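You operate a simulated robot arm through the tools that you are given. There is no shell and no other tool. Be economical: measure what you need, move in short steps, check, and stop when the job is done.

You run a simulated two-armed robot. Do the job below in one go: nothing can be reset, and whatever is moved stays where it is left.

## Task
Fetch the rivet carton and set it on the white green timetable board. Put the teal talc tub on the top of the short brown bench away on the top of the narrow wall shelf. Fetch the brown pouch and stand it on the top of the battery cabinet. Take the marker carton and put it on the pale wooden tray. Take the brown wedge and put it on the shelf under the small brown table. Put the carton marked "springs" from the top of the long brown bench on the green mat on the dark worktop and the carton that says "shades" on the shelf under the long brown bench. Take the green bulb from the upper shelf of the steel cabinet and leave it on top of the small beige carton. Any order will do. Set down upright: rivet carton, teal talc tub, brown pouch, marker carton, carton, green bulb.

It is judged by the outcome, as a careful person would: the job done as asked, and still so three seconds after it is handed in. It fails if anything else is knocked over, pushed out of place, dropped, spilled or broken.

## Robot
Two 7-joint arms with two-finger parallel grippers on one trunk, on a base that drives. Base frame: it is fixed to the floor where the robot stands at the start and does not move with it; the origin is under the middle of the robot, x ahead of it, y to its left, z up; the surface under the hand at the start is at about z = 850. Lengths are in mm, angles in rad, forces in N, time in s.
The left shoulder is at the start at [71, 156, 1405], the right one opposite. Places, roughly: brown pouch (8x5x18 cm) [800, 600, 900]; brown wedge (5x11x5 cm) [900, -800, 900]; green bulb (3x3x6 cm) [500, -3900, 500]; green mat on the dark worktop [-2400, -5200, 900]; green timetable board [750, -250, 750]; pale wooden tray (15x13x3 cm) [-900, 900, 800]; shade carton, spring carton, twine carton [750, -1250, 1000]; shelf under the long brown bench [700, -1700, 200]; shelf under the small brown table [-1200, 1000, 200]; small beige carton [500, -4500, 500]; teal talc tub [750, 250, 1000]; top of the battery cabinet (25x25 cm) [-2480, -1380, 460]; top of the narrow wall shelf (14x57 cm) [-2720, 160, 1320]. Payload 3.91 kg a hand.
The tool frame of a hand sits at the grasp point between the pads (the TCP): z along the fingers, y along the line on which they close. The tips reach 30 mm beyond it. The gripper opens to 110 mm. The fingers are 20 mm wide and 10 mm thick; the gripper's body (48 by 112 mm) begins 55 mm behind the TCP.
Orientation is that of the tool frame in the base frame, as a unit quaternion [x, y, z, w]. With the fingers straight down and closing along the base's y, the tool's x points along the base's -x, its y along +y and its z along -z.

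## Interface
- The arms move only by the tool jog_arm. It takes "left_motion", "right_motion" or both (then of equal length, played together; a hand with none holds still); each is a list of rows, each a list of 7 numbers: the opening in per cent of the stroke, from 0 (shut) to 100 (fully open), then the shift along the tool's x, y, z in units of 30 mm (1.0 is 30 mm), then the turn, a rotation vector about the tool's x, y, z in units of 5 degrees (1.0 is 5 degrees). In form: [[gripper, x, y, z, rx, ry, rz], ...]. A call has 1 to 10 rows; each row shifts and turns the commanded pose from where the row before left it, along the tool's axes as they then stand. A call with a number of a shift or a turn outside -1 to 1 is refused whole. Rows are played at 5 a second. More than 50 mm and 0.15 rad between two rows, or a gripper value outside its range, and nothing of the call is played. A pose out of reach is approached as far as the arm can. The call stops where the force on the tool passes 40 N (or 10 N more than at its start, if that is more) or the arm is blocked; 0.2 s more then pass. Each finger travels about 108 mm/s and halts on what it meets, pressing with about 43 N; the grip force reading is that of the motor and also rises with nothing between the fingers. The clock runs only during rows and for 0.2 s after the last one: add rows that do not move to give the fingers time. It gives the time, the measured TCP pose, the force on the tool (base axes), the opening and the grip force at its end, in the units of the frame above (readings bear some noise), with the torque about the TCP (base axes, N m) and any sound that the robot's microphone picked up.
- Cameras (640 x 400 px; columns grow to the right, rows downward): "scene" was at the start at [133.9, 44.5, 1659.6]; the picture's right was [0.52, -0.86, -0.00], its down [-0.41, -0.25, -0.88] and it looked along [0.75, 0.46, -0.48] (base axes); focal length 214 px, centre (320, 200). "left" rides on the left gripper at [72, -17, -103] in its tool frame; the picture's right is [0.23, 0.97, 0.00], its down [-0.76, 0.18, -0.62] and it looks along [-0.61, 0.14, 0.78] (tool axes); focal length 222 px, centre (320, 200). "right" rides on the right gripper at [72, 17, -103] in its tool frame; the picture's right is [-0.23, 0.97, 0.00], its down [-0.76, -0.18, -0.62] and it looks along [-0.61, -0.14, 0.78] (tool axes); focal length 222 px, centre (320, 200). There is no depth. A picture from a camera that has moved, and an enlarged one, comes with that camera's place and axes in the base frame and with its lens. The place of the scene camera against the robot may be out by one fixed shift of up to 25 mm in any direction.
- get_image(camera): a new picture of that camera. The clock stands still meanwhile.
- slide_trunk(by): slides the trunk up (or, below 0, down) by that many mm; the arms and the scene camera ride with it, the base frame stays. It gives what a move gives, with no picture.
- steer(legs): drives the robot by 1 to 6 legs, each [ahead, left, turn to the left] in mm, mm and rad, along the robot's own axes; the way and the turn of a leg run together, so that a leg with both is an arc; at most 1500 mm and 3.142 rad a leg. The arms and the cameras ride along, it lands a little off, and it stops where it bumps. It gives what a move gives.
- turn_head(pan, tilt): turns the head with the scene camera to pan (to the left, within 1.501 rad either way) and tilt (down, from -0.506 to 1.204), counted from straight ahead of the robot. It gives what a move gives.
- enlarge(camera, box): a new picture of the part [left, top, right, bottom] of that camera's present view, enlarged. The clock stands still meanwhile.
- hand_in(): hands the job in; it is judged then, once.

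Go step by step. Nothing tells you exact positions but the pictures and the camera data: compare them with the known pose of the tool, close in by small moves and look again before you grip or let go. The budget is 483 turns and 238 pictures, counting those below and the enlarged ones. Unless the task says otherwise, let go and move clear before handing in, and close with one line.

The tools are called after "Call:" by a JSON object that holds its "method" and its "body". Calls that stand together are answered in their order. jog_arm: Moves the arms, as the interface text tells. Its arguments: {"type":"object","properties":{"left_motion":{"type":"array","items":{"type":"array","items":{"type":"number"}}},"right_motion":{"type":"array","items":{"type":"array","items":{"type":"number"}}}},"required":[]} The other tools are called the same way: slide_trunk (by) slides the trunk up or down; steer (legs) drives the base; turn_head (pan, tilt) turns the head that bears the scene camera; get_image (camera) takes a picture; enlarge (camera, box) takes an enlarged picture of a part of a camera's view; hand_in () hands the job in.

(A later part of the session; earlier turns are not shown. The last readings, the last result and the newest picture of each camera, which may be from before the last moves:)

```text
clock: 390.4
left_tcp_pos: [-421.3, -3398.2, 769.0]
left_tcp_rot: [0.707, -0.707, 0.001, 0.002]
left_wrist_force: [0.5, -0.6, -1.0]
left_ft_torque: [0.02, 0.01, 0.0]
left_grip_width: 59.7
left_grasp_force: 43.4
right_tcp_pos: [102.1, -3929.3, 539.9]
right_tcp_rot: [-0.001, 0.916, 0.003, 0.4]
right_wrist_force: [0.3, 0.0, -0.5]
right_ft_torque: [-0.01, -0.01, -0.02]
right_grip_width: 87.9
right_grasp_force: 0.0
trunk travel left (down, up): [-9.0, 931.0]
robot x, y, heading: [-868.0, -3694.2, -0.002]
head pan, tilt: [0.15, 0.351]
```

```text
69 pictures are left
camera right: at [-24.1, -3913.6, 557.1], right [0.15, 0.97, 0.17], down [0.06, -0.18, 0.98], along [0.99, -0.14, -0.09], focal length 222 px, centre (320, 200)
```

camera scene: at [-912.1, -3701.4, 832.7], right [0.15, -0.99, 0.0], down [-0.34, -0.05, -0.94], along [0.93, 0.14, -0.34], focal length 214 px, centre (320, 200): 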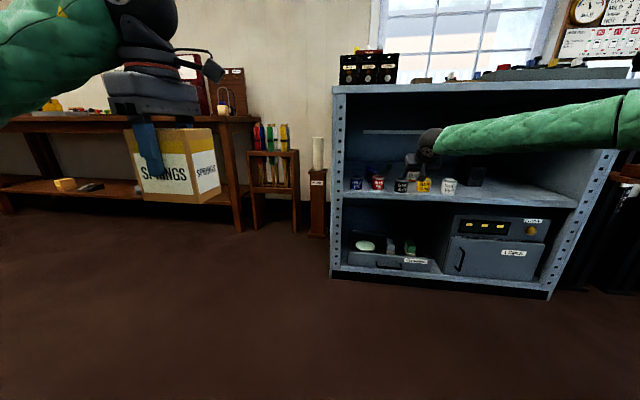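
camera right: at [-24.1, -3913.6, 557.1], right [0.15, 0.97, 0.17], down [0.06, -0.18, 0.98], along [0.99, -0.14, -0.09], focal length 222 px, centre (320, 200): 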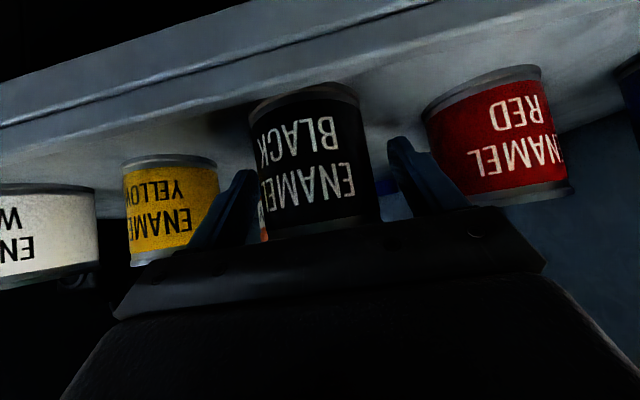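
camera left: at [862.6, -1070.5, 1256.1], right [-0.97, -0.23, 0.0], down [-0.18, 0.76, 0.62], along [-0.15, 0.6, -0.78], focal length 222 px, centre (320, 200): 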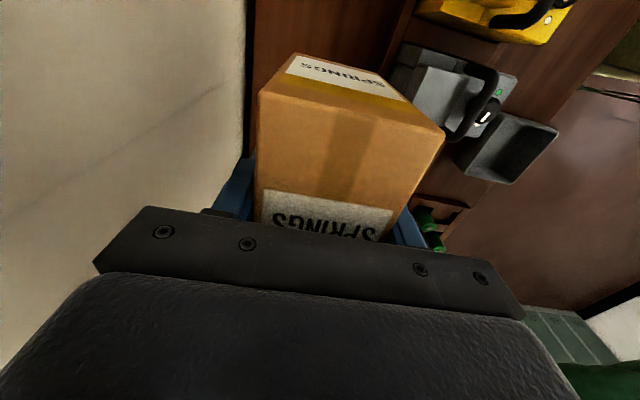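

Call:
{"method": "jog_arm", "body": {"right_motion": [[60, 0, 0, 0, 0, 0, 0], [40, 0, 0, 0, 0, 0, 0], [40, 0, 0, 0, 0, 0, 0], [40, 0, 0, 0, 0, 0, 0], [40, -0.05, 0, -0.045, 0, 0, 0], [40, -0.17, -0.07, 0.18, 0.7, 0, 0.65], [40, -0.17, -0.06, 0.18, 0.7, 0, 0.65], [40, 0.05, 0, 0.045, 0, 0, 0], [40, 0, 0, 0, 0, 0, 0]]}}

Call:
{"method": "jog_arm", "body": {"right_motion": [[60, 0, 0, 0, 0, 0, 0], [80, 0, 0, 0, 0, 0, 0], [80, 0, 0, 0, 0, 0, 0], [80, -0.734, 0, -0.679, 0, 0, 0], [80, -0.734, 0, -0.679, 0, 0, 0], [80, -0.734, 0, -0.679, -0.7, 0, -0.65], [80, 0, 0, 0, -0.7, 0, -0.65]]}}

Call:
{"method": "steer", "body": {"legs": [[-150, 0, 0]]}}

Call:
{"method": "enlarge", "body": {"camera": "right", "box": [100, 30, 580, 260]}}

```text
clock: 392.4
left_tcp_pos: [-421.1, -3398.0, 768.4]
left_tcp_rot: [0.707, -0.707, 0.001, 0.002]
left_wrist_force: [-1.0, -0.2, -0.5]
left_ft_torque: [0.0, 0.04, 0.0]
left_grip_width: 59.7
left_grasp_force: 42.8
right_tcp_pos: [117.8, -3934.2, 541.3]
right_tcp_rot: [0.075, 0.914, -0.029, 0.398]
right_wrist_force: [0.1, 0.2, -2.5]
right_ft_torque: [0.02, 0.02, -0.02]
right_grip_width: 58.6
right_grasp_force: 43.2
trunk travel left (down, up): [-9.0, 931.0]
robot x, y, heading: [-866.2, -3699.2, 0.004]
head pan, tilt: [0.15, 0.351]
```

```text
clock: 394.0
left_tcp_pos: [-420.8, -3399.4, 768.1]
left_tcp_rot: [0.708, -0.707, 0.0, 0.002]
left_wrist_force: [-0.1, 0.3, -1.3]
left_ft_torque: [-0.02, 0.03, 0.0]
left_grip_width: 59.7
left_grasp_force: 43.3
right_tcp_pos: [115.2, -3933.4, 630.5]
right_tcp_rot: [-0.002, 0.916, 0.004, 0.4]
right_wrist_force: [-0.1, -0.2, 0.3]
right_ft_torque: [0.0, -0.01, 0.01]
right_grip_width: 88.1
right_grasp_force: 0.1
trunk travel left (down, up): [-9.0, 931.0]
robot x, y, heading: [-869.1, -3698.7, 0.0]
head pan, tilt: [0.15, 0.351]
```

```text
clock: 395.4
left_tcp_pos: [-575.4, -3396.9, 768.3]
left_tcp_rot: [0.709, -0.705, 0.001, 0.001]
left_wrist_force: [0.3, -0.7, -1.8]
left_ft_torque: [0.02, 0.0, 0.03]
left_grip_width: 59.5
left_grasp_force: 43.4
right_tcp_pos: [-35.1, -3927.5, 629.9]
right_tcp_rot: [-0.004, 0.916, 0.004, 0.401]
right_wrist_force: [-0.6, -0.6, -0.5]
right_ft_torque: [-0.02, 0.01, 0.02]
right_grip_width: 88.0
right_grasp_force: 0.1
trunk travel left (down, up): [-9.0, 931.0]
robot x, y, heading: [-1025.6, -3698.4, 0.003]
head pan, tilt: [0.15, 0.351]
```

```text
1.33 times, centred on (340, 145) of right
camera zoom: at [-162.0, -3913.5, 647.6], right [0.14, 0.97, 0.17], down [0.06, -0.18, 0.98], along [0.99, -0.13, -0.09], focal length 296 px, centre (293, 273)
```

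zoom: 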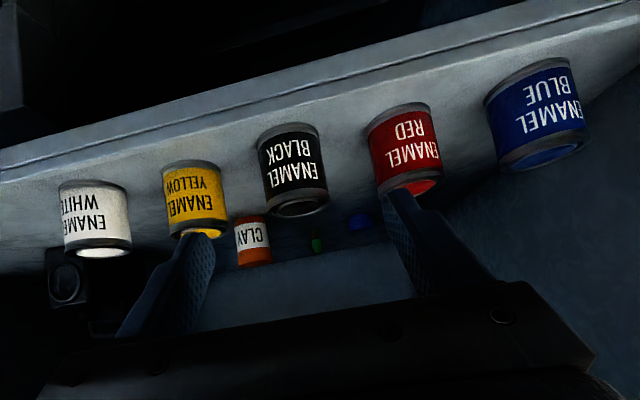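

Black tin is back in line (within a few mm). Now going in for the bulb with the lower arm posture.

Call:
{"method": "jog_arm", "body": {"right_motion": [[55, 0, 0, 0, 0, 0, 0], [55, 0, 0, 0, 0, 0, 0]]}}

Call:
{"method": "steer", "body": {"legs": [[300, -8, 0]]}}

Call:
{"method": "get_image", "body": {"camera": "scene"}}

Call:
{"method": "steer", "body": {"legs": [[130, 0, 0]]}}

Call:
{"method": "get_image", "body": {"camera": "right"}}

```text
clock: 396.0
left_tcp_pos: [-574.5, -3396.8, 768.5]
left_tcp_rot: [0.709, -0.705, 0.0, 0.002]
left_wrist_force: [-0.1, 0.6, -1.3]
left_ft_torque: [0.03, 0.02, -0.02]
left_grip_width: 59.6
left_grasp_force: 42.3
right_tcp_pos: [-35.4, -3928.0, 629.4]
right_tcp_rot: [-0.004, 0.916, 0.005, 0.4]
right_wrist_force: [0.0, 0.3, 0.0]
right_ft_torque: [0.02, -0.03, 0.04]
right_grip_width: 60.5
right_grasp_force: 0.1
trunk travel left (down, up): [-9.0, 931.0]
robot x, y, heading: [-1020.9, -3697.0, 0.009]
head pan, tilt: [0.15, 0.351]
```

```text
clock: 398.1
left_tcp_pos: [-268.4, -3400.2, 767.7]
left_tcp_rot: [0.71, -0.704, 0.0, 0.002]
left_wrist_force: [0.8, -0.6, -1.7]
left_ft_torque: [-0.04, -0.01, 0.0]
left_grip_width: 59.8
left_grasp_force: 43.2
right_tcp_pos: [272.5, -3929.8, 630.1]
right_tcp_rot: [-0.005, 0.916, 0.004, 0.4]
right_wrist_force: [-0.4, 0.0, -0.3]
right_ft_torque: [0.03, 0.0, -0.01]
right_grip_width: 60.5
right_grasp_force: 0.0
trunk travel left (down, up): [-9.0, 931.0]
robot x, y, heading: [-717.4, -3701.1, 0.014]
head pan, tilt: [0.15, 0.351]
```

```text
67 pictures are left
camera scene: at [-567.5, -3690.2, 832.5], right [0.16, -0.99, 0.0], down [-0.34, -0.06, -0.94], along [0.93, 0.15, -0.34], focal length 214 px, centre (320, 200)
```

scene: 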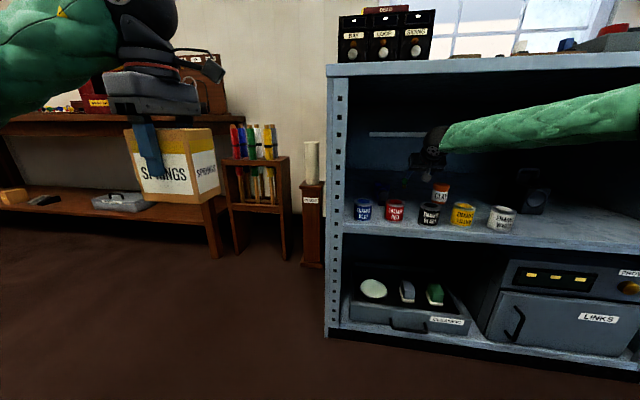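

```text
clock: 399.3
left_tcp_pos: [-143.5, -3398.9, 768.5]
left_tcp_rot: [0.711, -0.703, 0.0, 0.001]
left_wrist_force: [-0.1, -1.2, -2.3]
left_ft_torque: [0.01, 0.02, -0.01]
left_grip_width: 59.7
left_grasp_force: 42.8
right_tcp_pos: [397.4, -3928.4, 630.7]
right_tcp_rot: [-0.006, 0.916, 0.005, 0.401]
right_wrist_force: [-1.7, -0.3, -0.1]
right_ft_torque: [-0.05, 0.01, -0.01]
right_grip_width: 60.3
right_grasp_force: 0.0
trunk travel left (down, up): [-9.0, 931.0]
robot x, y, heading: [-587.8, -3702.4, 0.007]
head pan, tilt: [0.15, 0.351]
```

```text
66 pictures are left
camera right: at [271.3, -3913.8, 647.3], right [0.14, 0.97, 0.17], down [0.06, -0.18, 0.98], along [0.99, -0.13, -0.09], focal length 222 px, centre (320, 200)
```

right: 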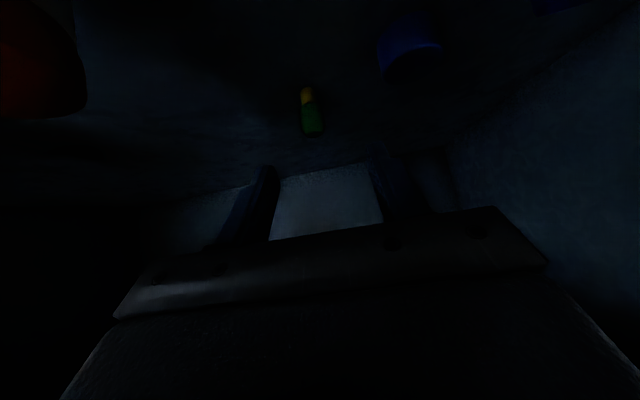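

Bulb at (495,-3937), z 505–560. Driving over it, then descending vertically around it.

Call:
{"method": "steer", "body": {"legs": [[97, -4, 0]]}}

Call:
{"method": "jog_arm", "body": {"right_motion": [[55, 0.734, 0, 0.679, 0, 0, 0]]}}

Call:
{"method": "get_image", "body": {"camera": "right"}}

```text
clock: 400.4
left_tcp_pos: [-48.8, -3400.9, 767.5]
left_tcp_rot: [0.711, -0.703, 0.0, 0.002]
left_wrist_force: [0.3, 0.1, -1.6]
left_ft_torque: [-0.01, 0.0, 0.02]
left_grip_width: 59.8
left_grasp_force: 42.8
right_tcp_pos: [493.6, -3930.0, 630.4]
right_tcp_rot: [-0.006, 0.917, 0.005, 0.399]
right_wrist_force: [-0.3, 0.6, 0.1]
right_ft_torque: [-0.01, 0.02, 0.01]
right_grip_width: 60.6
right_grasp_force: 0.1
trunk travel left (down, up): [-9.0, 931.0]
robot x, y, heading: [-492.3, -3700.4, 0.009]
head pan, tilt: [0.15, 0.351]
```

```text
clock: 400.9
left_tcp_pos: [-48.3, -3401.5, 769.5]
left_tcp_rot: [0.711, -0.703, 0.001, 0.002]
left_wrist_force: [0.8, 0.2, -1.2]
left_ft_torque: [0.02, -0.01, 0.02]
left_grip_width: 59.5
left_grasp_force: 43.0
right_tcp_pos: [493.8, -3930.1, 600.7]
right_tcp_rot: [-0.005, 0.916, 0.006, 0.401]
right_wrist_force: [-0.7, -0.7, -0.8]
right_ft_torque: [-0.01, 0.05, 0.01]
right_grip_width: 60.4
right_grasp_force: 0.0
trunk travel left (down, up): [-9.0, 931.0]
robot x, y, heading: [-490.8, -3706.1, 0.016]
head pan, tilt: [0.15, 0.351]
```

```text
65 pictures are left
camera right: at [366.6, -3915.2, 616.8], right [0.14, 0.98, 0.17], down [0.06, -0.18, 0.98], along [0.99, -0.13, -0.09], focal length 222 px, centre (320, 200)
```

right: 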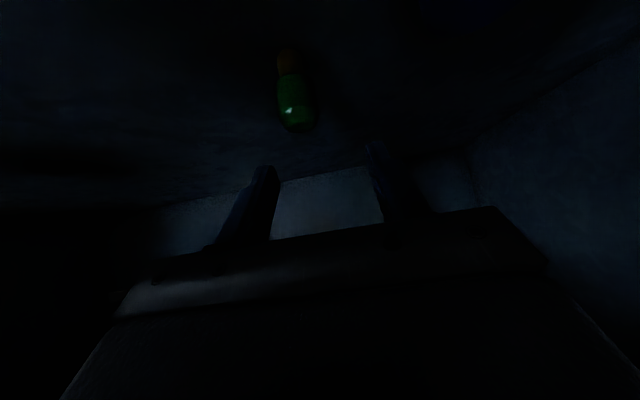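

Call:
{"method": "jog_arm", "body": {"right_motion": [[55, 0.5, -0.23, 0.6, 0, 0, 0], [55, 0.734, 0, 0.679, 0, 0, 0]]}}

Call:
{"method": "enlarge", "body": {"camera": "right", "box": [200, 20, 440, 220]}}

```text
clock: 401.4
left_tcp_pos: [-47.8, -3401.3, 768.8]
left_tcp_rot: [0.711, -0.704, 0.0, 0.002]
left_wrist_force: [-0.2, 0.4, -1.9]
left_ft_torque: [0.01, -0.02, 0.0]
left_grip_width: 59.9
left_grasp_force: 42.7
right_tcp_pos: [498.7, -3935.2, 544.1]
right_tcp_rot: [-0.006, 0.916, 0.006, 0.4]
right_wrist_force: [0.1, -0.1, -0.1]
right_ft_torque: [0.01, 0.04, 0.01]
right_grip_width: 60.4
right_grasp_force: 0.0
trunk travel left (down, up): [-9.0, 931.0]
robot x, y, heading: [-488.0, -3705.9, 0.016]
head pan, tilt: [0.15, 0.351]
```

```text
2.00 times, centred on (320, 120) of right
camera zoom: at [371.9, -3920.5, 561.3], right [0.14, 0.97, 0.17], down [0.06, -0.18, 0.98], along [0.99, -0.13, -0.09], focal length 444 px, centre (320, 360)
```

zoom: 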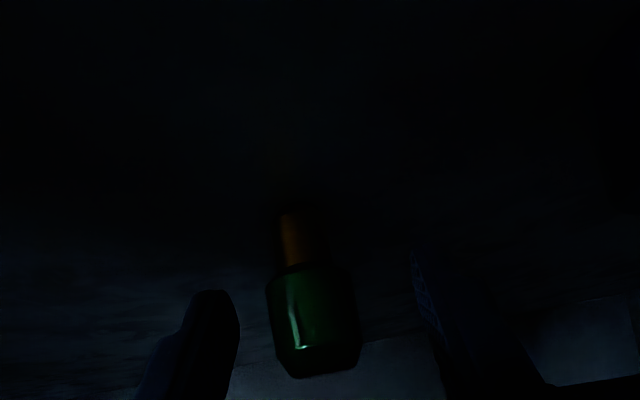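

Call:
{"method": "jog_arm", "body": {"right_motion": [[40, 0, -0.1, 0, 0, 0, 0], [20, 0, 0, 0, 0, 0, 0], [15, 0, 0, 0, 0, 0, 0], [15, 0, 0, 0, 0, 0, 0], [15, 0, 0, 0, 0, 0, 0]]}}

Call:
{"method": "jog_arm", "body": {"right_motion": [[15, -0.5, 0, -0.46, 0, 0, 0], [15, -0.734, 0, -0.679, 0, 0, 0], [15, -0.734, 0, -0.679, 0, 0, 0], [15, -0.734, 0, -0.679, 0, 0, 0]]}}

Call:
{"method": "enlarge", "body": {"camera": "right", "box": [200, 20, 440, 220]}}

```text
clock: 402.6
left_tcp_pos: [-48.5, -3401.4, 766.9]
left_tcp_rot: [0.711, -0.704, 0.0, 0.002]
left_wrist_force: [0.1, -0.1, -1.6]
left_ft_torque: [0.03, -0.02, 0.02]
left_grip_width: 59.6
left_grasp_force: 42.6
right_tcp_pos: [498.4, -3939.2, 545.9]
right_tcp_rot: [-0.005, 0.917, 0.004, 0.4]
right_wrist_force: [0.4, 0.1, -0.7]
right_ft_torque: [0.01, -0.05, 0.01]
right_grip_width: 25.8
right_grasp_force: 43.4
trunk travel left (down, up): [-9.0, 931.0]
robot x, y, heading: [-495.9, -3704.0, 0.011]
head pan, tilt: [0.15, 0.351]
```

```text
clock: 403.6
left_tcp_pos: [-48.6, -3400.1, 769.4]
left_tcp_rot: [0.71, -0.704, 0.001, 0.002]
left_wrist_force: [0.7, -0.7, -1.7]
left_ft_torque: [-0.01, -0.02, 0.01]
left_grip_width: 59.7
left_grasp_force: 43.0
right_tcp_pos: [499.4, -3937.6, 656.6]
right_tcp_rot: [-0.006, 0.916, 0.005, 0.401]
right_wrist_force: [-0.1, 0.6, -0.4]
right_ft_torque: [-0.06, 0.02, 0.03]
right_grip_width: 26.0
right_grasp_force: 43.0
trunk travel left (down, up): [-9.0, 931.0]
robot x, y, heading: [-491.5, -3705.0, 0.015]
head pan, tilt: [0.15, 0.351]
```

```text
2.00 times, centred on (320, 120) of right
camera zoom: at [372.7, -3925.0, 673.4], right [0.14, 0.98, 0.17], down [0.06, -0.18, 0.98], along [0.99, -0.13, -0.09], focal length 444 px, centre (320, 360)
```

zoom: 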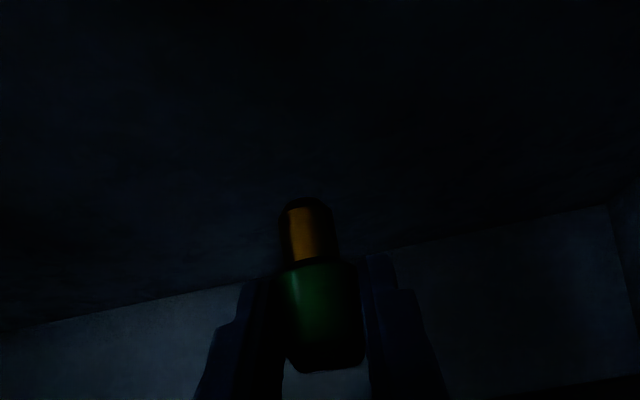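

Bulb is held upright. Backing straight out, then shifting right in front of the LINKS carton.

Call:
{"method": "steer", "body": {"legs": [[-530, 0, 0], [0, -480, -0.012]]}}

Call:
{"method": "get_image", "body": {"camera": "right"}}

Call:
{"method": "get_image", "body": {"camera": "scene"}}

```text
clock: 409.3
left_tcp_pos: [-582.4, -3907.0, 768.6]
left_tcp_rot: [-0.704, 0.711, -0.001, -0.002]
left_wrist_force: [1.2, 0.5, -1.5]
left_ft_torque: [-0.01, -0.02, -0.03]
left_grip_width: 59.6
left_grasp_force: 42.8
right_tcp_pos: [-46.9, -4457.2, 656.0]
right_tcp_rot: [0.004, 0.917, 0.001, 0.4]
right_wrist_force: [0.5, -0.5, 0.3]
right_ft_torque: [0.01, 0.04, -0.02]
right_grip_width: 26.0
right_grasp_force: 43.3
trunk travel left (down, up): [-9.0, 931.0]
robot x, y, heading: [-1031.6, -4202.7, -0.008]
head pan, tilt: [0.15, 0.351]
```

```text
62 pictures are left
camera right: at [-172.4, -4440.3, 673.3], right [0.16, 0.97, 0.17], down [0.06, -0.18, 0.98], along [0.99, -0.15, -0.09], focal length 222 px, centre (320, 200)
```

right: 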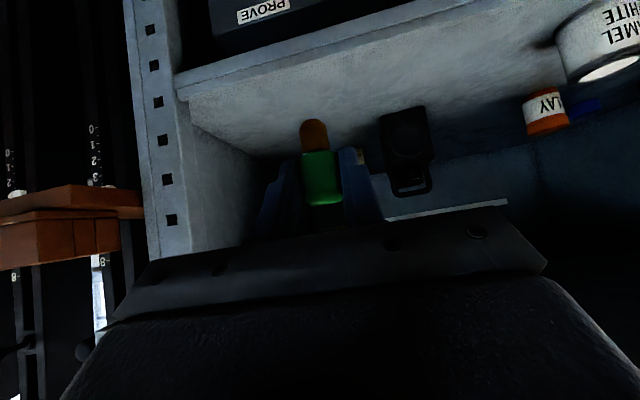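

```text
61 pictures are left
camera scene: at [-886.1, -4190.8, 832.5], right [0.14, -0.99, 0.0], down [-0.34, -0.05, -0.94], along [0.93, 0.13, -0.34], focal length 214 px, centre (320, 200)
```

scene: 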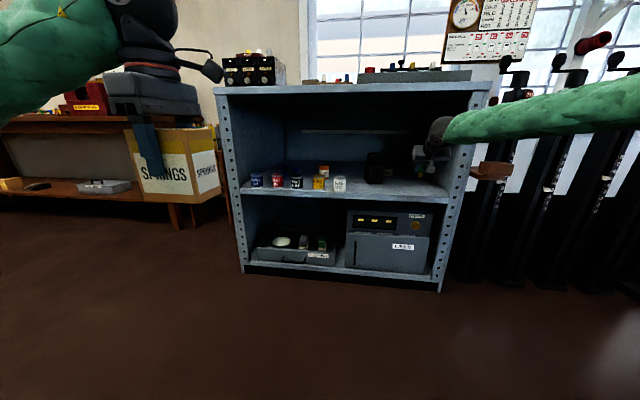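

LINKS is around (480,-4420), top z≈553, with a black lamp just left-front of it. Entering along y≈-4445, a bit higher, to stay clear of the lamp.

Call:
{"method": "jog_arm", "body": {"right_motion": [[15, -0.37, 0, -0.34, 0, 0, 0]]}}

Call:
{"method": "steer", "body": {"legs": [[200, 10, 0.008]]}}

Call:
{"method": "get_image", "body": {"camera": "right"}}

```text
clock: 409.7
left_tcp_pos: [-582.7, -3907.0, 768.3]
left_tcp_rot: [-0.703, 0.711, -0.001, -0.002]
left_wrist_force: [0.0, 1.2, -2.3]
left_ft_torque: [-0.01, -0.01, 0.0]
left_grip_width: 59.6
left_grasp_force: 42.6
right_tcp_pos: [-46.0, -4457.9, 670.5]
right_tcp_rot: [0.005, 0.917, 0.001, 0.4]
right_wrist_force: [-0.2, 0.4, -0.1]
right_ft_torque: [-0.01, 0.02, 0.01]
right_grip_width: 25.8
right_grasp_force: 42.6
trunk travel left (down, up): [-9.0, 931.0]
robot x, y, heading: [-1034.8, -4201.6, -0.009]
head pan, tilt: [0.15, 0.351]
```

```text
clock: 411.3
left_tcp_pos: [-381.3, -3894.9, 767.5]
left_tcp_rot: [-0.706, 0.708, -0.001, -0.001]
left_wrist_force: [-0.4, -0.4, -1.1]
left_ft_torque: [0.0, -0.02, 0.02]
left_grip_width: 59.6
left_grasp_force: 42.5
right_tcp_pos: [156.9, -4442.1, 670.4]
right_tcp_rot: [0.001, 0.916, 0.002, 0.4]
right_wrist_force: [0.3, 0.2, 0.3]
right_ft_torque: [0.01, 0.03, -0.03]
right_grip_width: 25.6
right_grasp_force: 43.6
trunk travel left (down, up): [-9.0, 931.0]
robot x, y, heading: [-831.1, -4192.9, 0.001]
head pan, tilt: [0.15, 0.351]
```

```text
60 pictures are left
camera right: at [32.0, -4426.5, 687.4], right [0.15, 0.97, 0.17], down [0.06, -0.18, 0.98], along [0.99, -0.14, -0.09], focal length 222 px, centre (320, 200)
```

right: 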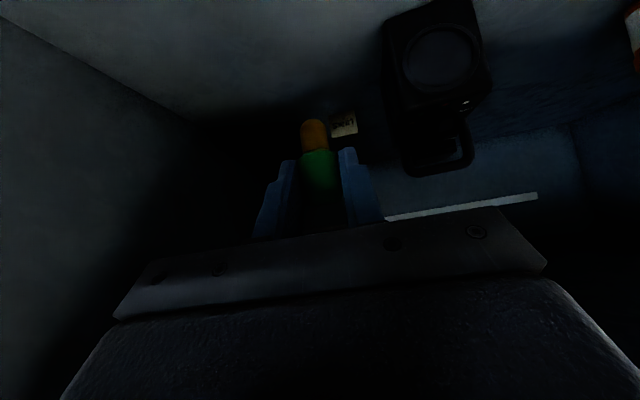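

LINKS front is at x≈432, y -4392…-4439, top ≈545. Moving over it.

Call:
{"method": "steer", "body": {"legs": [[295, 24, 0]]}}

Call:
{"method": "get_image", "body": {"camera": "right"}}

```text
clock: 413.4
left_tcp_pos: [-88.4, -3866.5, 770.4]
left_tcp_rot: [-0.707, 0.708, -0.003, -0.002]
left_wrist_force: [-0.6, 0.4, -0.7]
left_ft_torque: [0.01, -0.01, 0.03]
left_grip_width: 59.6
left_grasp_force: 42.8
right_tcp_pos: [448.1, -4397.8, 684.7]
right_tcp_rot: [-0.01, 0.914, 0.001, 0.406]
right_wrist_force: [-0.7, -1.5, -0.7]
right_ft_torque: [0.0, -0.02, 0.03]
right_grip_width: 25.8
right_grasp_force: 43.7
trunk travel left (down, up): [-9.0, 931.0]
robot x, y, heading: [-535.2, -4162.2, -0.007]
head pan, tilt: [0.15, 0.351]
stopped in leg 1: the robot was blocked; the commanded pose is now the measured one
```

```text
59 pictures are left
camera right: at [321.6, -4384.4, 700.7], right [0.13, 0.98, 0.16], down [0.05, -0.17, 0.98], along [0.99, -0.12, -0.07], focal length 222 px, centre (320, 200)
```

right: 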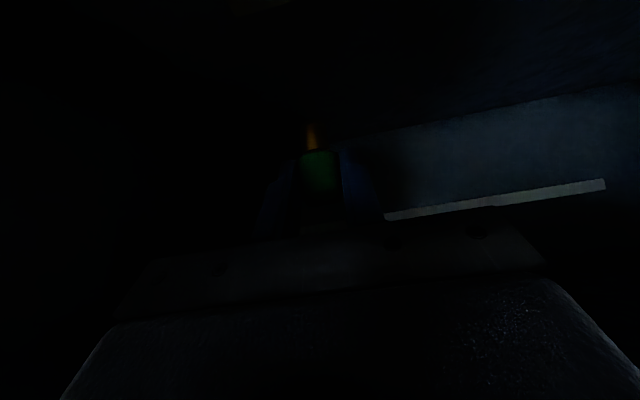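

Call:
{"method": "turn_head", "body": {"pan": -0.3, "tilt": 0.3}}

Call:
{"method": "get_image", "body": {"camera": "scene"}}

```text
clock: 414.3
left_tcp_pos: [-88.6, -3866.2, 767.5]
left_tcp_rot: [-0.706, 0.708, -0.004, -0.003]
left_wrist_force: [-0.7, -0.7, -2.3]
left_ft_torque: [0.03, 0.01, 0.02]
left_grip_width: 59.6
left_grasp_force: 43.1
right_tcp_pos: [447.9, -4399.2, 682.1]
right_tcp_rot: [-0.009, 0.914, 0.001, 0.405]
right_wrist_force: [-0.3, 0.9, -0.8]
right_ft_torque: [0.01, 0.0, 0.01]
right_grip_width: 25.8
right_grasp_force: 43.1
trunk travel left (down, up): [-9.0, 931.0]
robot x, y, heading: [-533.5, -4165.2, -0.003]
head pan, tilt: [-0.3, 0.3]
```

```text
58 pictures are left
camera scene: at [-393.4, -4192.4, 838.1], right [-0.3, -0.95, 0.0], down [-0.28, 0.08, -0.96], along [0.91, -0.28, -0.29], focal length 214 px, centre (320, 200)
```

scene: 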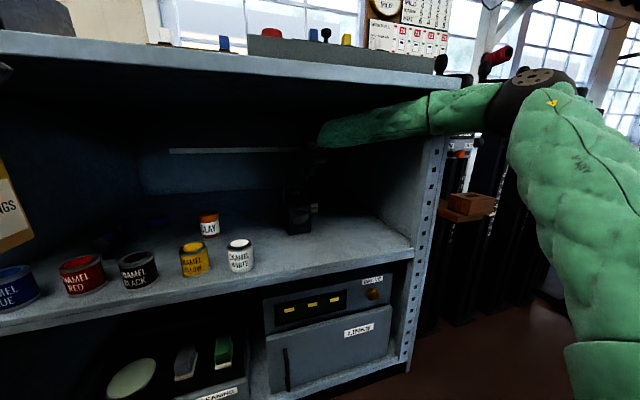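

The forearm is touching the cabinet's top lip because the hand is too high. Lowering the hand (clear of the lamp) relieves it.

Call:
{"method": "jog_arm", "body": {"right_motion": [[15, 0.74, -0.3, 0.67, 0, 0, 0], [15, 0.74, -0.25, 0.67, 0, 0, 0]]}}

Call:
{"method": "get_image", "body": {"camera": "right"}}

```text
clock: 414.9
left_tcp_pos: [-90.5, -3859.6, 769.9]
left_tcp_rot: [0.708, -0.706, 0.007, 0.003]
left_wrist_force: [-0.2, 0.5, -0.9]
left_ft_torque: [-0.01, 0.01, 0.01]
left_grip_width: 59.3
left_grasp_force: 42.9
right_tcp_pos: [446.8, -4404.2, 635.9]
right_tcp_rot: [-0.014, 0.911, -0.001, 0.412]
right_wrist_force: [-0.8, 0.4, -0.3]
right_ft_torque: [0.02, 0.03, 0.0]
right_grip_width: 25.8
right_grasp_force: 42.9
trunk travel left (down, up): [-9.0, 931.0]
robot x, y, heading: [-537.1, -4163.2, 0.002]
head pan, tilt: [-0.3, 0.3]
```

```text
57 pictures are left
camera right: at [320.2, -4390.9, 650.2], right [0.13, 0.98, 0.16], down [0.04, -0.16, 0.99], along [0.99, -0.12, -0.06], focal length 222 px, centre (320, 200)
```

right: 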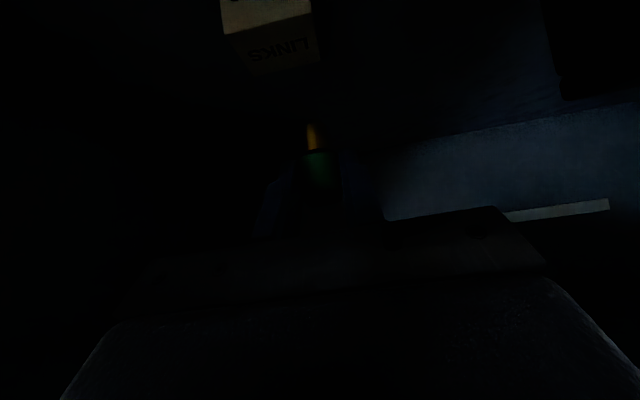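

LINKS top is x 429–464, y≈-4417, z≈547. Aligning and lowering the bulb toward it.

Call:
{"method": "jog_arm", "body": {"right_motion": [[15, 0, -0.43, 0, 0, 0.3, 0.24], [15, 0.734, 0, 0.679, 0, 0, 0]]}}

Call:
{"method": "enlarge", "body": {"camera": "right", "box": [200, 0, 440, 200]}}

Call:
{"method": "turn_head", "body": {"pan": -0.15, "tilt": 0.3}}

Call:
{"method": "enlarge", "body": {"camera": "scene", "box": [260, 120, 420, 240]}}

```text
clock: 415.7
left_tcp_pos: [-93.5, -3859.8, 770.4]
left_tcp_rot: [0.708, -0.707, 0.006, 0.001]
left_wrist_force: [0.4, 0.9, -1.9]
left_ft_torque: [-0.08, -0.01, -0.03]
left_grip_width: 59.6
left_grasp_force: 42.9
right_tcp_pos: [445.6, -4405.7, 613.8]
right_tcp_rot: [-0.01, 0.915, 0.006, 0.404]
right_wrist_force: [0.1, 0.5, 0.3]
right_ft_torque: [0.07, -0.03, 0.06]
right_grip_width: 25.8
right_grasp_force: 42.6
trunk travel left (down, up): [-9.0, 931.0]
robot x, y, heading: [-534.6, -4159.9, 0.002]
head pan, tilt: [-0.3, 0.3]
stopped in row 2 (right hand): the arm was blocked; the commanded pose is now the measured one
```

```text
2.00 times, centred on (320, 100) of right
camera zoom: at [319.4, -4393.1, 630.1], right [0.13, 0.98, 0.17], down [0.06, -0.18, 0.98], along [0.99, -0.12, -0.08], focal length 444 px, centre (320, 400)
```

zoom: 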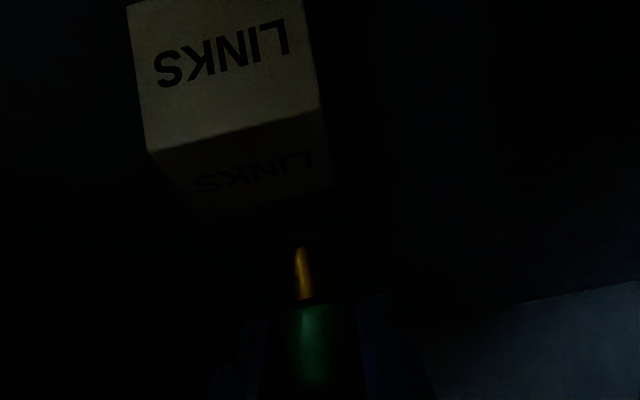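

```text
clock: 416.4
left_tcp_pos: [-93.9, -3859.9, 769.0]
left_tcp_rot: [0.708, -0.706, 0.007, 0.001]
left_wrist_force: [-0.3, 0.4, -2.3]
left_ft_torque: [-0.02, -0.01, 0.01]
left_grip_width: 59.6
left_grasp_force: 43.5
right_tcp_pos: [445.6, -4407.5, 610.7]
right_tcp_rot: [-0.009, 0.916, 0.003, 0.402]
right_wrist_force: [0.5, 0.5, 0.5]
right_ft_torque: [0.01, 0.01, 0.0]
right_grip_width: 25.8
right_grasp_force: 42.9
trunk travel left (down, up): [-9.0, 931.0]
robot x, y, heading: [-533.4, -4163.5, 0.006]
head pan, tilt: [-0.15, 0.3]
```

```text
3.33 times, centred on (340, 180) of scene
camera zoom: at [-395.0, -4172.8, 838.4], right [-0.15, -0.99, 0.01], down [-0.28, 0.03, -0.96], along [0.95, -0.14, -0.28], focal length 715 px, centre (253, 267)
```

zoom: 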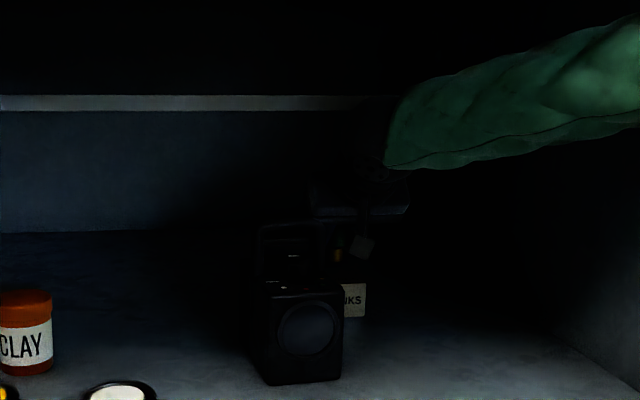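

Call:
{"method": "steer", "body": {"legs": [[0, -12, 0]]}}

Call:
{"method": "turn_head", "body": {"pan": -0.75, "tilt": 0.1}}

Call:
{"method": "get_image", "body": {"camera": "scene"}}

```text
clock: 417.2
left_tcp_pos: [-93.8, -3866.6, 769.6]
left_tcp_rot: [0.708, -0.706, 0.004, 0.001]
left_wrist_force: [-0.5, 0.6, -1.7]
left_ft_torque: [-0.01, 0.02, 0.01]
left_grip_width: 59.7
left_grasp_force: 42.9
right_tcp_pos: [442.1, -4401.2, 611.3]
right_tcp_rot: [-0.015, 0.916, 0.005, 0.401]
right_wrist_force: [1.1, -0.2, -0.2]
right_ft_torque: [0.04, 0.0, 0.03]
right_grip_width: 25.7
right_grasp_force: 42.7
trunk travel left (down, up): [-9.0, 931.0]
robot x, y, heading: [-539.4, -4169.8, 0.007]
head pan, tilt: [-0.15, 0.3]
stopped in leg 1: the robot was blocked; the commanded pose is now the measured one
```

```text
clock: 418.2
left_tcp_pos: [-94.5, -3867.4, 770.0]
left_tcp_rot: [0.708, -0.707, 0.004, 0.001]
left_wrist_force: [-0.1, -1.2, -2.2]
left_ft_torque: [0.02, 0.01, 0.03]
left_grip_width: 59.8
left_grasp_force: 43.4
right_tcp_pos: [442.2, -4401.0, 609.5]
right_tcp_rot: [-0.016, 0.916, 0.005, 0.4]
right_wrist_force: [-0.8, 0.3, -0.6]
right_ft_torque: [0.01, -0.01, -0.02]
right_grip_width: 25.8
right_grasp_force: 42.8
trunk travel left (down, up): [-9.0, 931.0]
robot x, y, heading: [-539.8, -4168.5, 0.006]
head pan, tilt: [-0.75, 0.099]
```

```text
54 pictures are left
camera scene: at [-420.9, -4228.5, 857.3], right [-0.68, -0.73, 0.0], down [-0.07, 0.06, -1.0], along [0.73, -0.68, -0.09], focal length 214 px, centre (320, 200)
```

scene: 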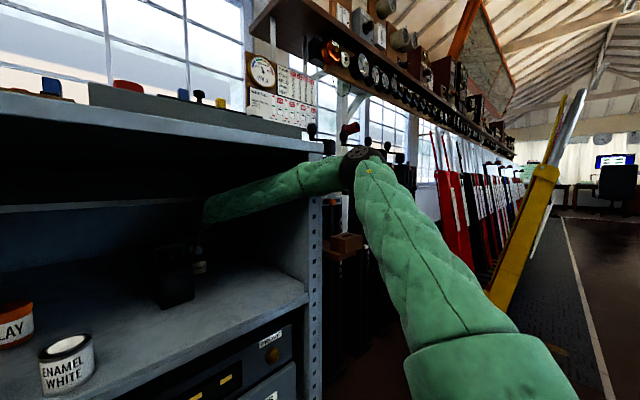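

Now it's clear: the forearm near the elbow bears on the cabinet's right post. I'll lift a little, back out, shift the hand to the right relative to the base, and re-enter with the base further left.

Call:
{"method": "jog_arm", "body": {"right_motion": [[15, -0.6, 0, -0.55, 0, 0, 0]]}}

Call:
{"method": "steer", "body": {"legs": [[-480, 0, 0]]}}

Call:
{"method": "jog_arm", "body": {"right_motion": [[15, 0, -1, 0, 0, 0, 0], [15, 0, -1, 0, 0, 0, 0], [15, 0, -1, 0, 0, 0, 0], [15, 0, -1, 0, 0, 0, 0], [15, 0, -1, 0, 0, 0, 0], [15, 0, -0.5, 0, 0, 0, 0]]}}

Call:
{"method": "turn_head", "body": {"pan": -0.15, "tilt": 0.3}}

Call:
{"method": "get_image", "body": {"camera": "scene"}}

```text
clock: 418.6
left_tcp_pos: [-95.9, -3862.0, 766.0]
left_tcp_rot: [0.707, -0.707, 0.005, 0.002]
left_wrist_force: [-0.2, 0.5, -0.4]
left_ft_torque: [0.04, -0.03, 0.04]
left_grip_width: 59.5
left_grasp_force: 43.0
right_tcp_pos: [440.9, -4393.9, 627.2]
right_tcp_rot: [-0.02, 0.917, 0.002, 0.398]
right_wrist_force: [-0.2, 0.1, -0.6]
right_ft_torque: [-0.01, -0.03, -0.04]
right_grip_width: 25.8
right_grasp_force: 43.4
trunk travel left (down, up): [-9.0, 931.0]
robot x, y, heading: [-539.3, -4164.6, 0.008]
head pan, tilt: [-0.75, 0.099]
```

```text
clock: 421.4
left_tcp_pos: [-565.0, -3873.5, 768.4]
left_tcp_rot: [0.708, -0.706, -0.001, 0.002]
left_wrist_force: [0.5, 0.1, -1.3]
left_ft_torque: [0.01, -0.03, 0.0]
left_grip_width: 59.5
left_grasp_force: 43.0
right_tcp_pos: [-29.5, -4410.0, 623.2]
right_tcp_rot: [-0.014, 0.918, 0.009, 0.396]
right_wrist_force: [0.0, 0.6, -0.9]
right_ft_torque: [-0.01, 0.04, 0.02]
right_grip_width: 25.7
right_grasp_force: 43.1
trunk travel left (down, up): [-9.0, 931.0]
robot x, y, heading: [-1013.4, -4174.2, 0.002]
head pan, tilt: [-0.75, 0.099]
```

```text
clock: 422.8
left_tcp_pos: [-566.8, -3874.3, 768.0]
left_tcp_rot: [0.708, -0.706, -0.001, 0.0]
left_wrist_force: [-0.6, 0.3, -1.7]
left_ft_torque: [0.0, -0.03, 0.0]
left_grip_width: 59.8
left_grasp_force: 43.0
right_tcp_pos: [-24.3, -4573.5, 621.6]
right_tcp_rot: [-0.015, 0.918, 0.009, 0.397]
right_wrist_force: [0.4, -0.3, -0.1]
right_ft_torque: [0.0, -0.01, -0.02]
right_grip_width: 25.8
right_grasp_force: 43.3
trunk travel left (down, up): [-9.0, 931.0]
robot x, y, heading: [-1013.8, -4169.8, 0.004]
head pan, tilt: [-0.75, 0.099]
```

```text
clock: 423.8
left_tcp_pos: [-565.4, -3873.6, 769.6]
left_tcp_rot: [0.709, -0.705, -0.001, 0.002]
left_wrist_force: [0.4, -1.0, -2.4]
left_ft_torque: [-0.05, 0.01, 0.03]
left_grip_width: 59.9
left_grasp_force: 43.1
right_tcp_pos: [-25.4, -4573.5, 620.6]
right_tcp_rot: [-0.014, 0.918, 0.009, 0.396]
right_wrist_force: [0.0, -0.1, -0.1]
right_ft_torque: [0.01, 0.03, -0.02]
right_grip_width: 25.8
right_grasp_force: 43.5
trunk travel left (down, up): [-9.0, 931.0]
robot x, y, heading: [-1011.9, -4168.1, 0.003]
head pan, tilt: [-0.15, 0.3]
```

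```text
53 pictures are left
camera scene: at [-866.5, -4187.1, 837.3], right [-0.15, -0.99, 0.0], down [-0.29, 0.04, -0.96], along [0.94, -0.14, -0.3], focal length 214 px, centre (320, 200)
```

scene: 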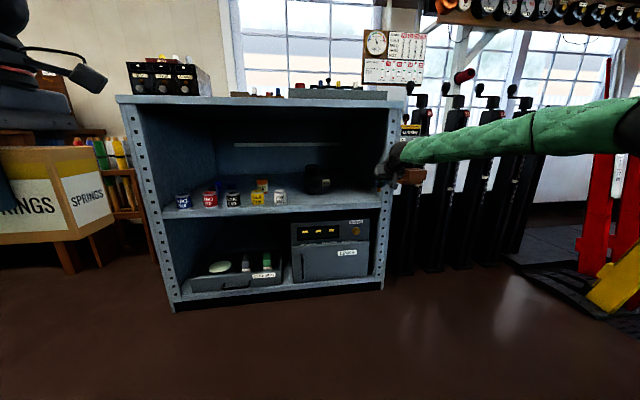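

Call:
{"method": "jog_arm", "body": {"right_motion": [[15, -0.46, 0, -0.43, 0.19, -0.1, 0.14]]}}

Call:
{"method": "steer", "body": {"legs": [[0, 138, 0], [300, 0, 0]]}}

Call:
{"method": "get_image", "body": {"camera": "right"}}

```text
clock: 424.2
left_tcp_pos: [-565.5, -3873.4, 770.1]
left_tcp_rot: [0.708, -0.706, -0.001, 0.002]
left_wrist_force: [0.1, -0.9, -2.2]
left_ft_torque: [0.04, -0.01, 0.03]
left_grip_width: 59.5
left_grasp_force: 43.3
right_tcp_pos: [-24.1, -4572.3, 640.0]
right_tcp_rot: [-0.005, 0.917, 0.003, 0.4]
right_wrist_force: [0.7, 0.0, -0.7]
right_ft_torque: [0.03, 0.01, 0.0]
right_grip_width: 25.6
right_grasp_force: 43.2
trunk travel left (down, up): [-9.0, 931.0]
robot x, y, heading: [-1014.4, -4172.9, 0.005]
head pan, tilt: [-0.15, 0.3]
```

```text
clock: 427.2
left_tcp_pos: [-267.0, -3742.0, 768.0]
left_tcp_rot: [-0.704, 0.71, 0.001, -0.001]
left_wrist_force: [0.5, 0.9, -1.1]
left_ft_torque: [-0.01, 0.02, -0.02]
left_grip_width: 59.8
left_grasp_force: 43.1
right_tcp_pos: [267.7, -4446.1, 639.6]
right_tcp_rot: [-0.001, 0.917, 0.002, 0.4]
right_wrist_force: [0.3, -0.7, -0.1]
right_ft_torque: [-0.03, -0.02, 0.01]
right_grip_width: 25.7
right_grasp_force: 43.0
trunk travel left (down, up): [-9.0, 931.0]
robot x, y, heading: [-717.6, -4032.1, -0.008]
head pan, tilt: [-0.15, 0.3]
```

```text
52 pictures are left
camera right: at [141.4, -4430.8, 657.3], right [0.15, 0.97, 0.17], down [0.06, -0.18, 0.98], along [0.99, -0.14, -0.09], focal length 222 px, centre (320, 200)
```

right: 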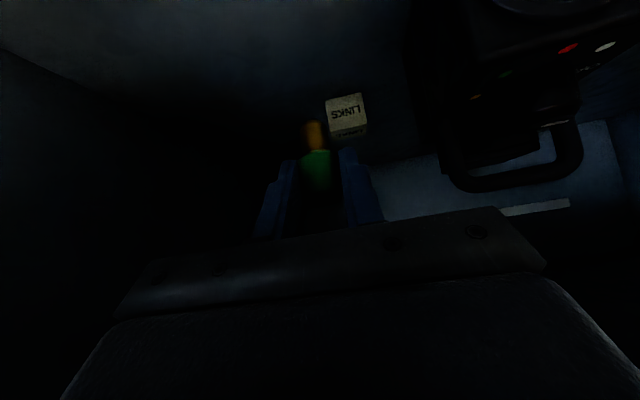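

Call:
{"method": "steer", "body": {"legs": [[177, 6, 0]]}}

Call:
{"method": "jog_arm", "body": {"right_motion": [[15, 0.4, 0.5, 0.37, 0, 0, 0], [15, 0.37, 0.4, 0.34, 0, 0, 0]]}}

Call:
{"method": "enlarge", "body": {"camera": "right", "box": [200, 0, 440, 200]}}

```text
clock: 428.7
left_tcp_pos: [-82.6, -3731.8, 769.2]
left_tcp_rot: [0.708, -0.707, 0.0, 0.002]
left_wrist_force: [0.7, -0.3, -1.7]
left_ft_torque: [0.01, 0.01, -0.01]
left_grip_width: 59.7
left_grasp_force: 43.3
right_tcp_pos: [456.9, -4431.9, 640.7]
right_tcp_rot: [-0.004, 0.916, 0.003, 0.4]
right_wrist_force: [-0.4, 0.2, -0.6]
right_ft_torque: [-0.01, 0.0, 0.0]
right_grip_width: 25.7
right_grasp_force: 43.0
trunk travel left (down, up): [-9.0, 931.0]
robot x, y, heading: [-530.8, -4030.1, -0.002]
head pan, tilt: [-0.15, 0.3]
```

```text
clock: 429.3
left_tcp_pos: [-82.8, -3734.0, 768.7]
left_tcp_rot: [0.707, -0.707, 0.0, 0.001]
left_wrist_force: [-0.3, 0.1, -1.2]
left_ft_torque: [0.01, 0.01, -0.01]
left_grip_width: 59.8
left_grasp_force: 43.1
right_tcp_pos: [455.4, -4406.5, 607.6]
right_tcp_rot: [-0.005, 0.916, 0.004, 0.4]
right_wrist_force: [-0.1, -0.5, -0.4]
right_ft_torque: [0.03, 0.0, -0.01]
right_grip_width: 25.5
right_grasp_force: 42.9
trunk travel left (down, up): [-9.0, 931.0]
robot x, y, heading: [-530.4, -4030.9, 0.004]
head pan, tilt: [-0.15, 0.3]
```

```text
2.00 times, centred on (320, 100) of right
camera zoom: at [329.2, -4390.6, 625.3], right [0.14, 0.97, 0.17], down [0.06, -0.18, 0.98], along [0.99, -0.13, -0.09], focal length 444 px, centre (320, 400)
```

zoom: 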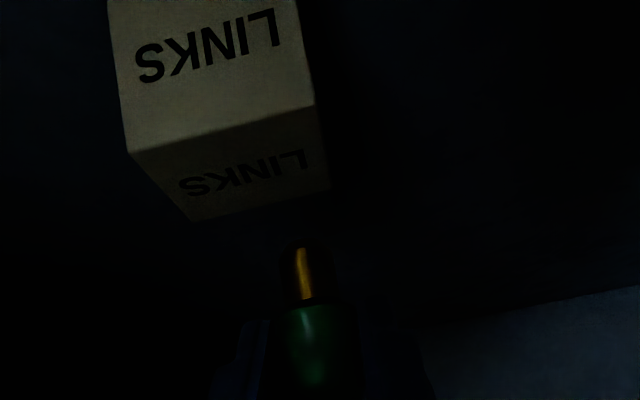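

Call:
{"method": "jog_arm", "body": {"right_motion": [[15, 0.11, -0.36, -0.12, 0, 0, 0], [15, 0.32, 0, 0.3, 0, 0, 0]]}}

Call:
{"method": "enlarge", "body": {"camera": "right", "box": [200, 0, 440, 200]}}

```text
clock: 429.9
left_tcp_pos: [-82.5, -3733.4, 769.2]
left_tcp_rot: [0.708, -0.706, -0.001, 0.002]
left_wrist_force: [0.2, 0.0, -1.5]
left_ft_torque: [0.0, 0.03, -0.04]
left_grip_width: 59.9
left_grasp_force: 43.1
right_tcp_pos: [450.2, -4414.9, 596.6]
right_tcp_rot: [-0.004, 0.917, 0.003, 0.399]
right_wrist_force: [0.7, -0.5, -0.6]
right_ft_torque: [0.02, 0.01, 0.03]
right_grip_width: 25.7
right_grasp_force: 42.6
trunk travel left (down, up): [-9.0, 931.0]
robot x, y, heading: [-534.0, -4027.7, 0.001]
head pan, tilt: [-0.15, 0.3]
```

```text
2.00 times, centred on (320, 100) of right
camera zoom: at [324.9, -4400.6, 612.8], right [0.14, 0.97, 0.17], down [0.06, -0.18, 0.98], along [0.99, -0.13, -0.09], focal length 444 px, centre (320, 400)
```

zoom: 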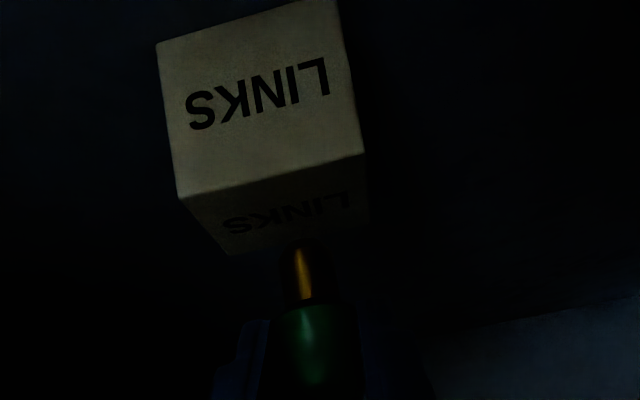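

Call:
{"method": "jog_arm", "body": {"right_motion": [[15, 0.15, -0.04, 0.14, 0, 0, 0]]}}

Call:
{"method": "jog_arm", "body": {"right_motion": [[15, 0.08, 0, 0.075, 0, 0, 0]]}}

Call:
{"method": "jog_arm", "body": {"right_motion": [[15, 0.08, 0, 0.075, 0, 0, 0]]}}

```text
clock: 430.3
left_tcp_pos: [-83.0, -3733.5, 768.6]
left_tcp_rot: [0.708, -0.706, -0.002, 0.002]
left_wrist_force: [-0.6, -0.1, -1.6]
left_ft_torque: [0.02, 0.0, -0.01]
left_grip_width: 59.8
left_grasp_force: 42.5
right_tcp_pos: [451.9, -4415.9, 590.4]
right_tcp_rot: [-0.005, 0.916, 0.003, 0.4]
right_wrist_force: [0.1, -0.3, 1.8]
right_ft_torque: [-0.02, -0.01, -0.01]
right_grip_width: 25.5
right_grasp_force: 43.1
trunk travel left (down, up): [-9.0, 931.0]
robot x, y, heading: [-534.4, -4030.9, 0.001]
head pan, tilt: [-0.15, 0.3]
```

```text
clock: 430.7
left_tcp_pos: [-83.4, -3732.4, 770.5]
left_tcp_rot: [0.708, -0.706, 0.0, 0.001]
left_wrist_force: [-0.7, 0.4, -1.9]
left_ft_torque: [0.02, -0.01, 0.0]
left_grip_width: 59.7
left_grasp_force: 43.0
right_tcp_pos: [451.9, -4415.9, 589.9]
right_tcp_rot: [-0.004, 0.916, 0.003, 0.402]
right_wrist_force: [3.7, -1.7, 13.3]
right_ft_torque: [-0.08, -0.36, -0.02]
right_grip_width: 25.7
right_grasp_force: 43.5
trunk travel left (down, up): [-9.0, 931.0]
robot x, y, heading: [-535.8, -4028.1, 0.0]
head pan, tilt: [-0.15, 0.3]
```

```text
clock: 431.1
left_tcp_pos: [-83.9, -3731.3, 770.8]
left_tcp_rot: [0.708, -0.706, 0.001, 0.0]
left_wrist_force: [0.6, -0.4, -1.0]
left_ft_torque: [0.0, -0.02, 0.02]
left_grip_width: 59.7
left_grasp_force: 42.8
right_tcp_pos: [450.2, -4416.3, 589.2]
right_tcp_rot: [-0.005, 0.915, 0.003, 0.404]
right_wrist_force: [5.0, -0.8, 29.3]
right_ft_torque: [-0.04, -0.6, -0.03]
right_grip_width: 25.8
right_grasp_force: 43.2
trunk travel left (down, up): [-9.0, 931.0]
robot x, y, heading: [-530.2, -4029.7, 0.002]
head pan, tilt: [-0.15, 0.3]
```

Call:
{"method": "jog_arm", "body": {"right_motion": [[15, -0.135, 0, -0.125, 0, 0, 0], [15, 0, 0, 0, 0, 0, 0]]}}

Call:
{"method": "enlarge", "body": {"camera": "right", "box": [200, 0, 440, 200]}}

```text
clock: 431.7
left_tcp_pos: [-83.8, -3731.6, 769.9]
left_tcp_rot: [0.708, -0.707, -0.001, 0.001]
left_wrist_force: [-0.7, 0.2, -1.8]
left_ft_torque: [0.02, -0.02, -0.04]
left_grip_width: 59.8
left_grasp_force: 43.0
right_tcp_pos: [450.0, -4415.7, 589.6]
right_tcp_rot: [-0.004, 0.917, 0.002, 0.4]
right_wrist_force: [2.4, 0.9, 12.7]
right_ft_torque: [0.08, -0.25, -0.03]
right_grip_width: 25.6
right_grasp_force: 42.9
trunk travel left (down, up): [-9.0, 931.0]
robot x, y, heading: [-532.2, -4029.7, 0.002]
head pan, tilt: [-0.15, 0.3]
```

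```text
2.00 times, centred on (320, 100) of right
camera zoom: at [324.0, -4401.4, 606.7], right [0.14, 0.98, 0.17], down [0.06, -0.18, 0.98], along [0.99, -0.13, -0.09], focal length 444 px, centre (320, 400)
```

zoom: 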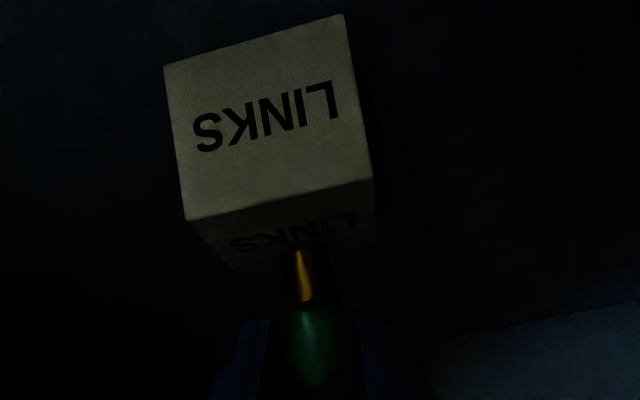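

The bulb sits a bit toward the carton's back; shifting it ~12 mm toward me before releasing.

Call:
{"method": "jog_arm", "body": {"right_motion": [[15, -0.15, 0, -0.14, 0, 0, 0], [15, 0.27, 0, -0.29, 0, 0, 0], [15, 0, 0, 0, 0, 0, 0]]}}

Call:
{"method": "enlarge", "body": {"camera": "right", "box": [240, 40, 400, 180]}}

```text
clock: 432.5
left_tcp_pos: [-82.0, -3733.8, 768.4]
left_tcp_rot: [0.708, -0.706, -0.001, 0.002]
left_wrist_force: [0.0, -0.2, -1.5]
left_ft_torque: [-0.01, 0.0, 0.02]
left_grip_width: 59.7
left_grasp_force: 43.0
right_tcp_pos: [438.3, -4418.2, 597.0]
right_tcp_rot: [-0.004, 0.917, 0.002, 0.4]
right_wrist_force: [-0.6, -0.7, 0.0]
right_ft_torque: [0.01, 0.01, -0.02]
right_grip_width: 25.9
right_grasp_force: 42.9
trunk travel left (down, up): [-9.0, 931.0]
robot x, y, heading: [-530.1, -4027.6, 0.001]
head pan, tilt: [-0.15, 0.3]
```

```text
2.86 times, centred on (320, 110) of right
camera zoom: at [312.2, -4403.0, 614.1], right [0.14, 0.98, 0.17], down [0.06, -0.18, 0.98], along [0.99, -0.13, -0.09], focal length 635 px, centre (320, 457)
```

zoom: 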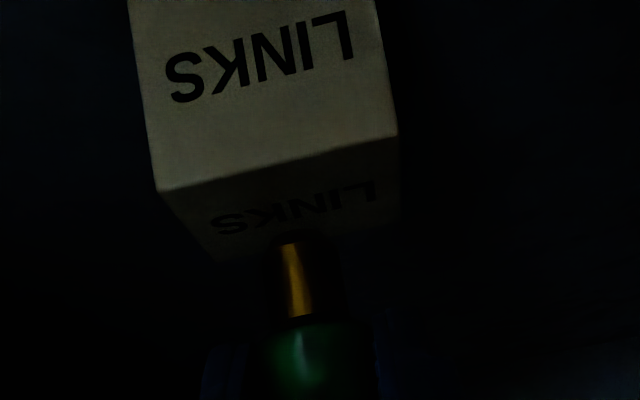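

Call:
{"method": "jog_arm", "body": {"right_motion": [[15, 0.13, 0, 0.12, 0, 0, 0], [15, 0, 0, 0, 0, 0, 0]]}}

Call:
{"method": "jog_arm", "body": {"right_motion": [[15, 0.05, 0, 0.047, 0, 0, 0], [15, 0, 0, 0, 0, 0, 0]]}}

```text
clock: 433.1
left_tcp_pos: [-83.4, -3731.8, 769.7]
left_tcp_rot: [0.708, -0.706, 0.0, 0.002]
left_wrist_force: [-0.2, 0.1, -1.7]
left_ft_torque: [0.02, 0.01, 0.0]
left_grip_width: 59.7
left_grasp_force: 43.2
right_tcp_pos: [438.3, -4418.2, 590.8]
right_tcp_rot: [-0.005, 0.916, 0.004, 0.4]
right_wrist_force: [-0.9, -0.4, -0.6]
right_ft_torque: [0.02, -0.04, 0.03]
right_grip_width: 25.6
right_grasp_force: 43.2
trunk travel left (down, up): [-9.0, 931.0]
robot x, y, heading: [-535.9, -4027.3, -0.002]
head pan, tilt: [-0.15, 0.3]
```

```text
clock: 433.7
left_tcp_pos: [-83.6, -3732.2, 768.4]
left_tcp_rot: [0.708, -0.707, -0.001, 0.002]
left_wrist_force: [0.5, -0.5, -1.8]
left_ft_torque: [0.01, -0.01, 0.02]
left_grip_width: 59.8
left_grasp_force: 43.2
right_tcp_pos: [439.0, -4417.9, 589.8]
right_tcp_rot: [-0.005, 0.916, 0.003, 0.401]
right_wrist_force: [1.5, -0.4, 4.7]
right_ft_torque: [-0.09, -0.07, 0.01]
right_grip_width: 25.8
right_grasp_force: 42.9
trunk travel left (down, up): [-9.0, 931.0]
robot x, y, heading: [-533.4, -4030.2, 0.005]
head pan, tilt: [-0.15, 0.3]
```

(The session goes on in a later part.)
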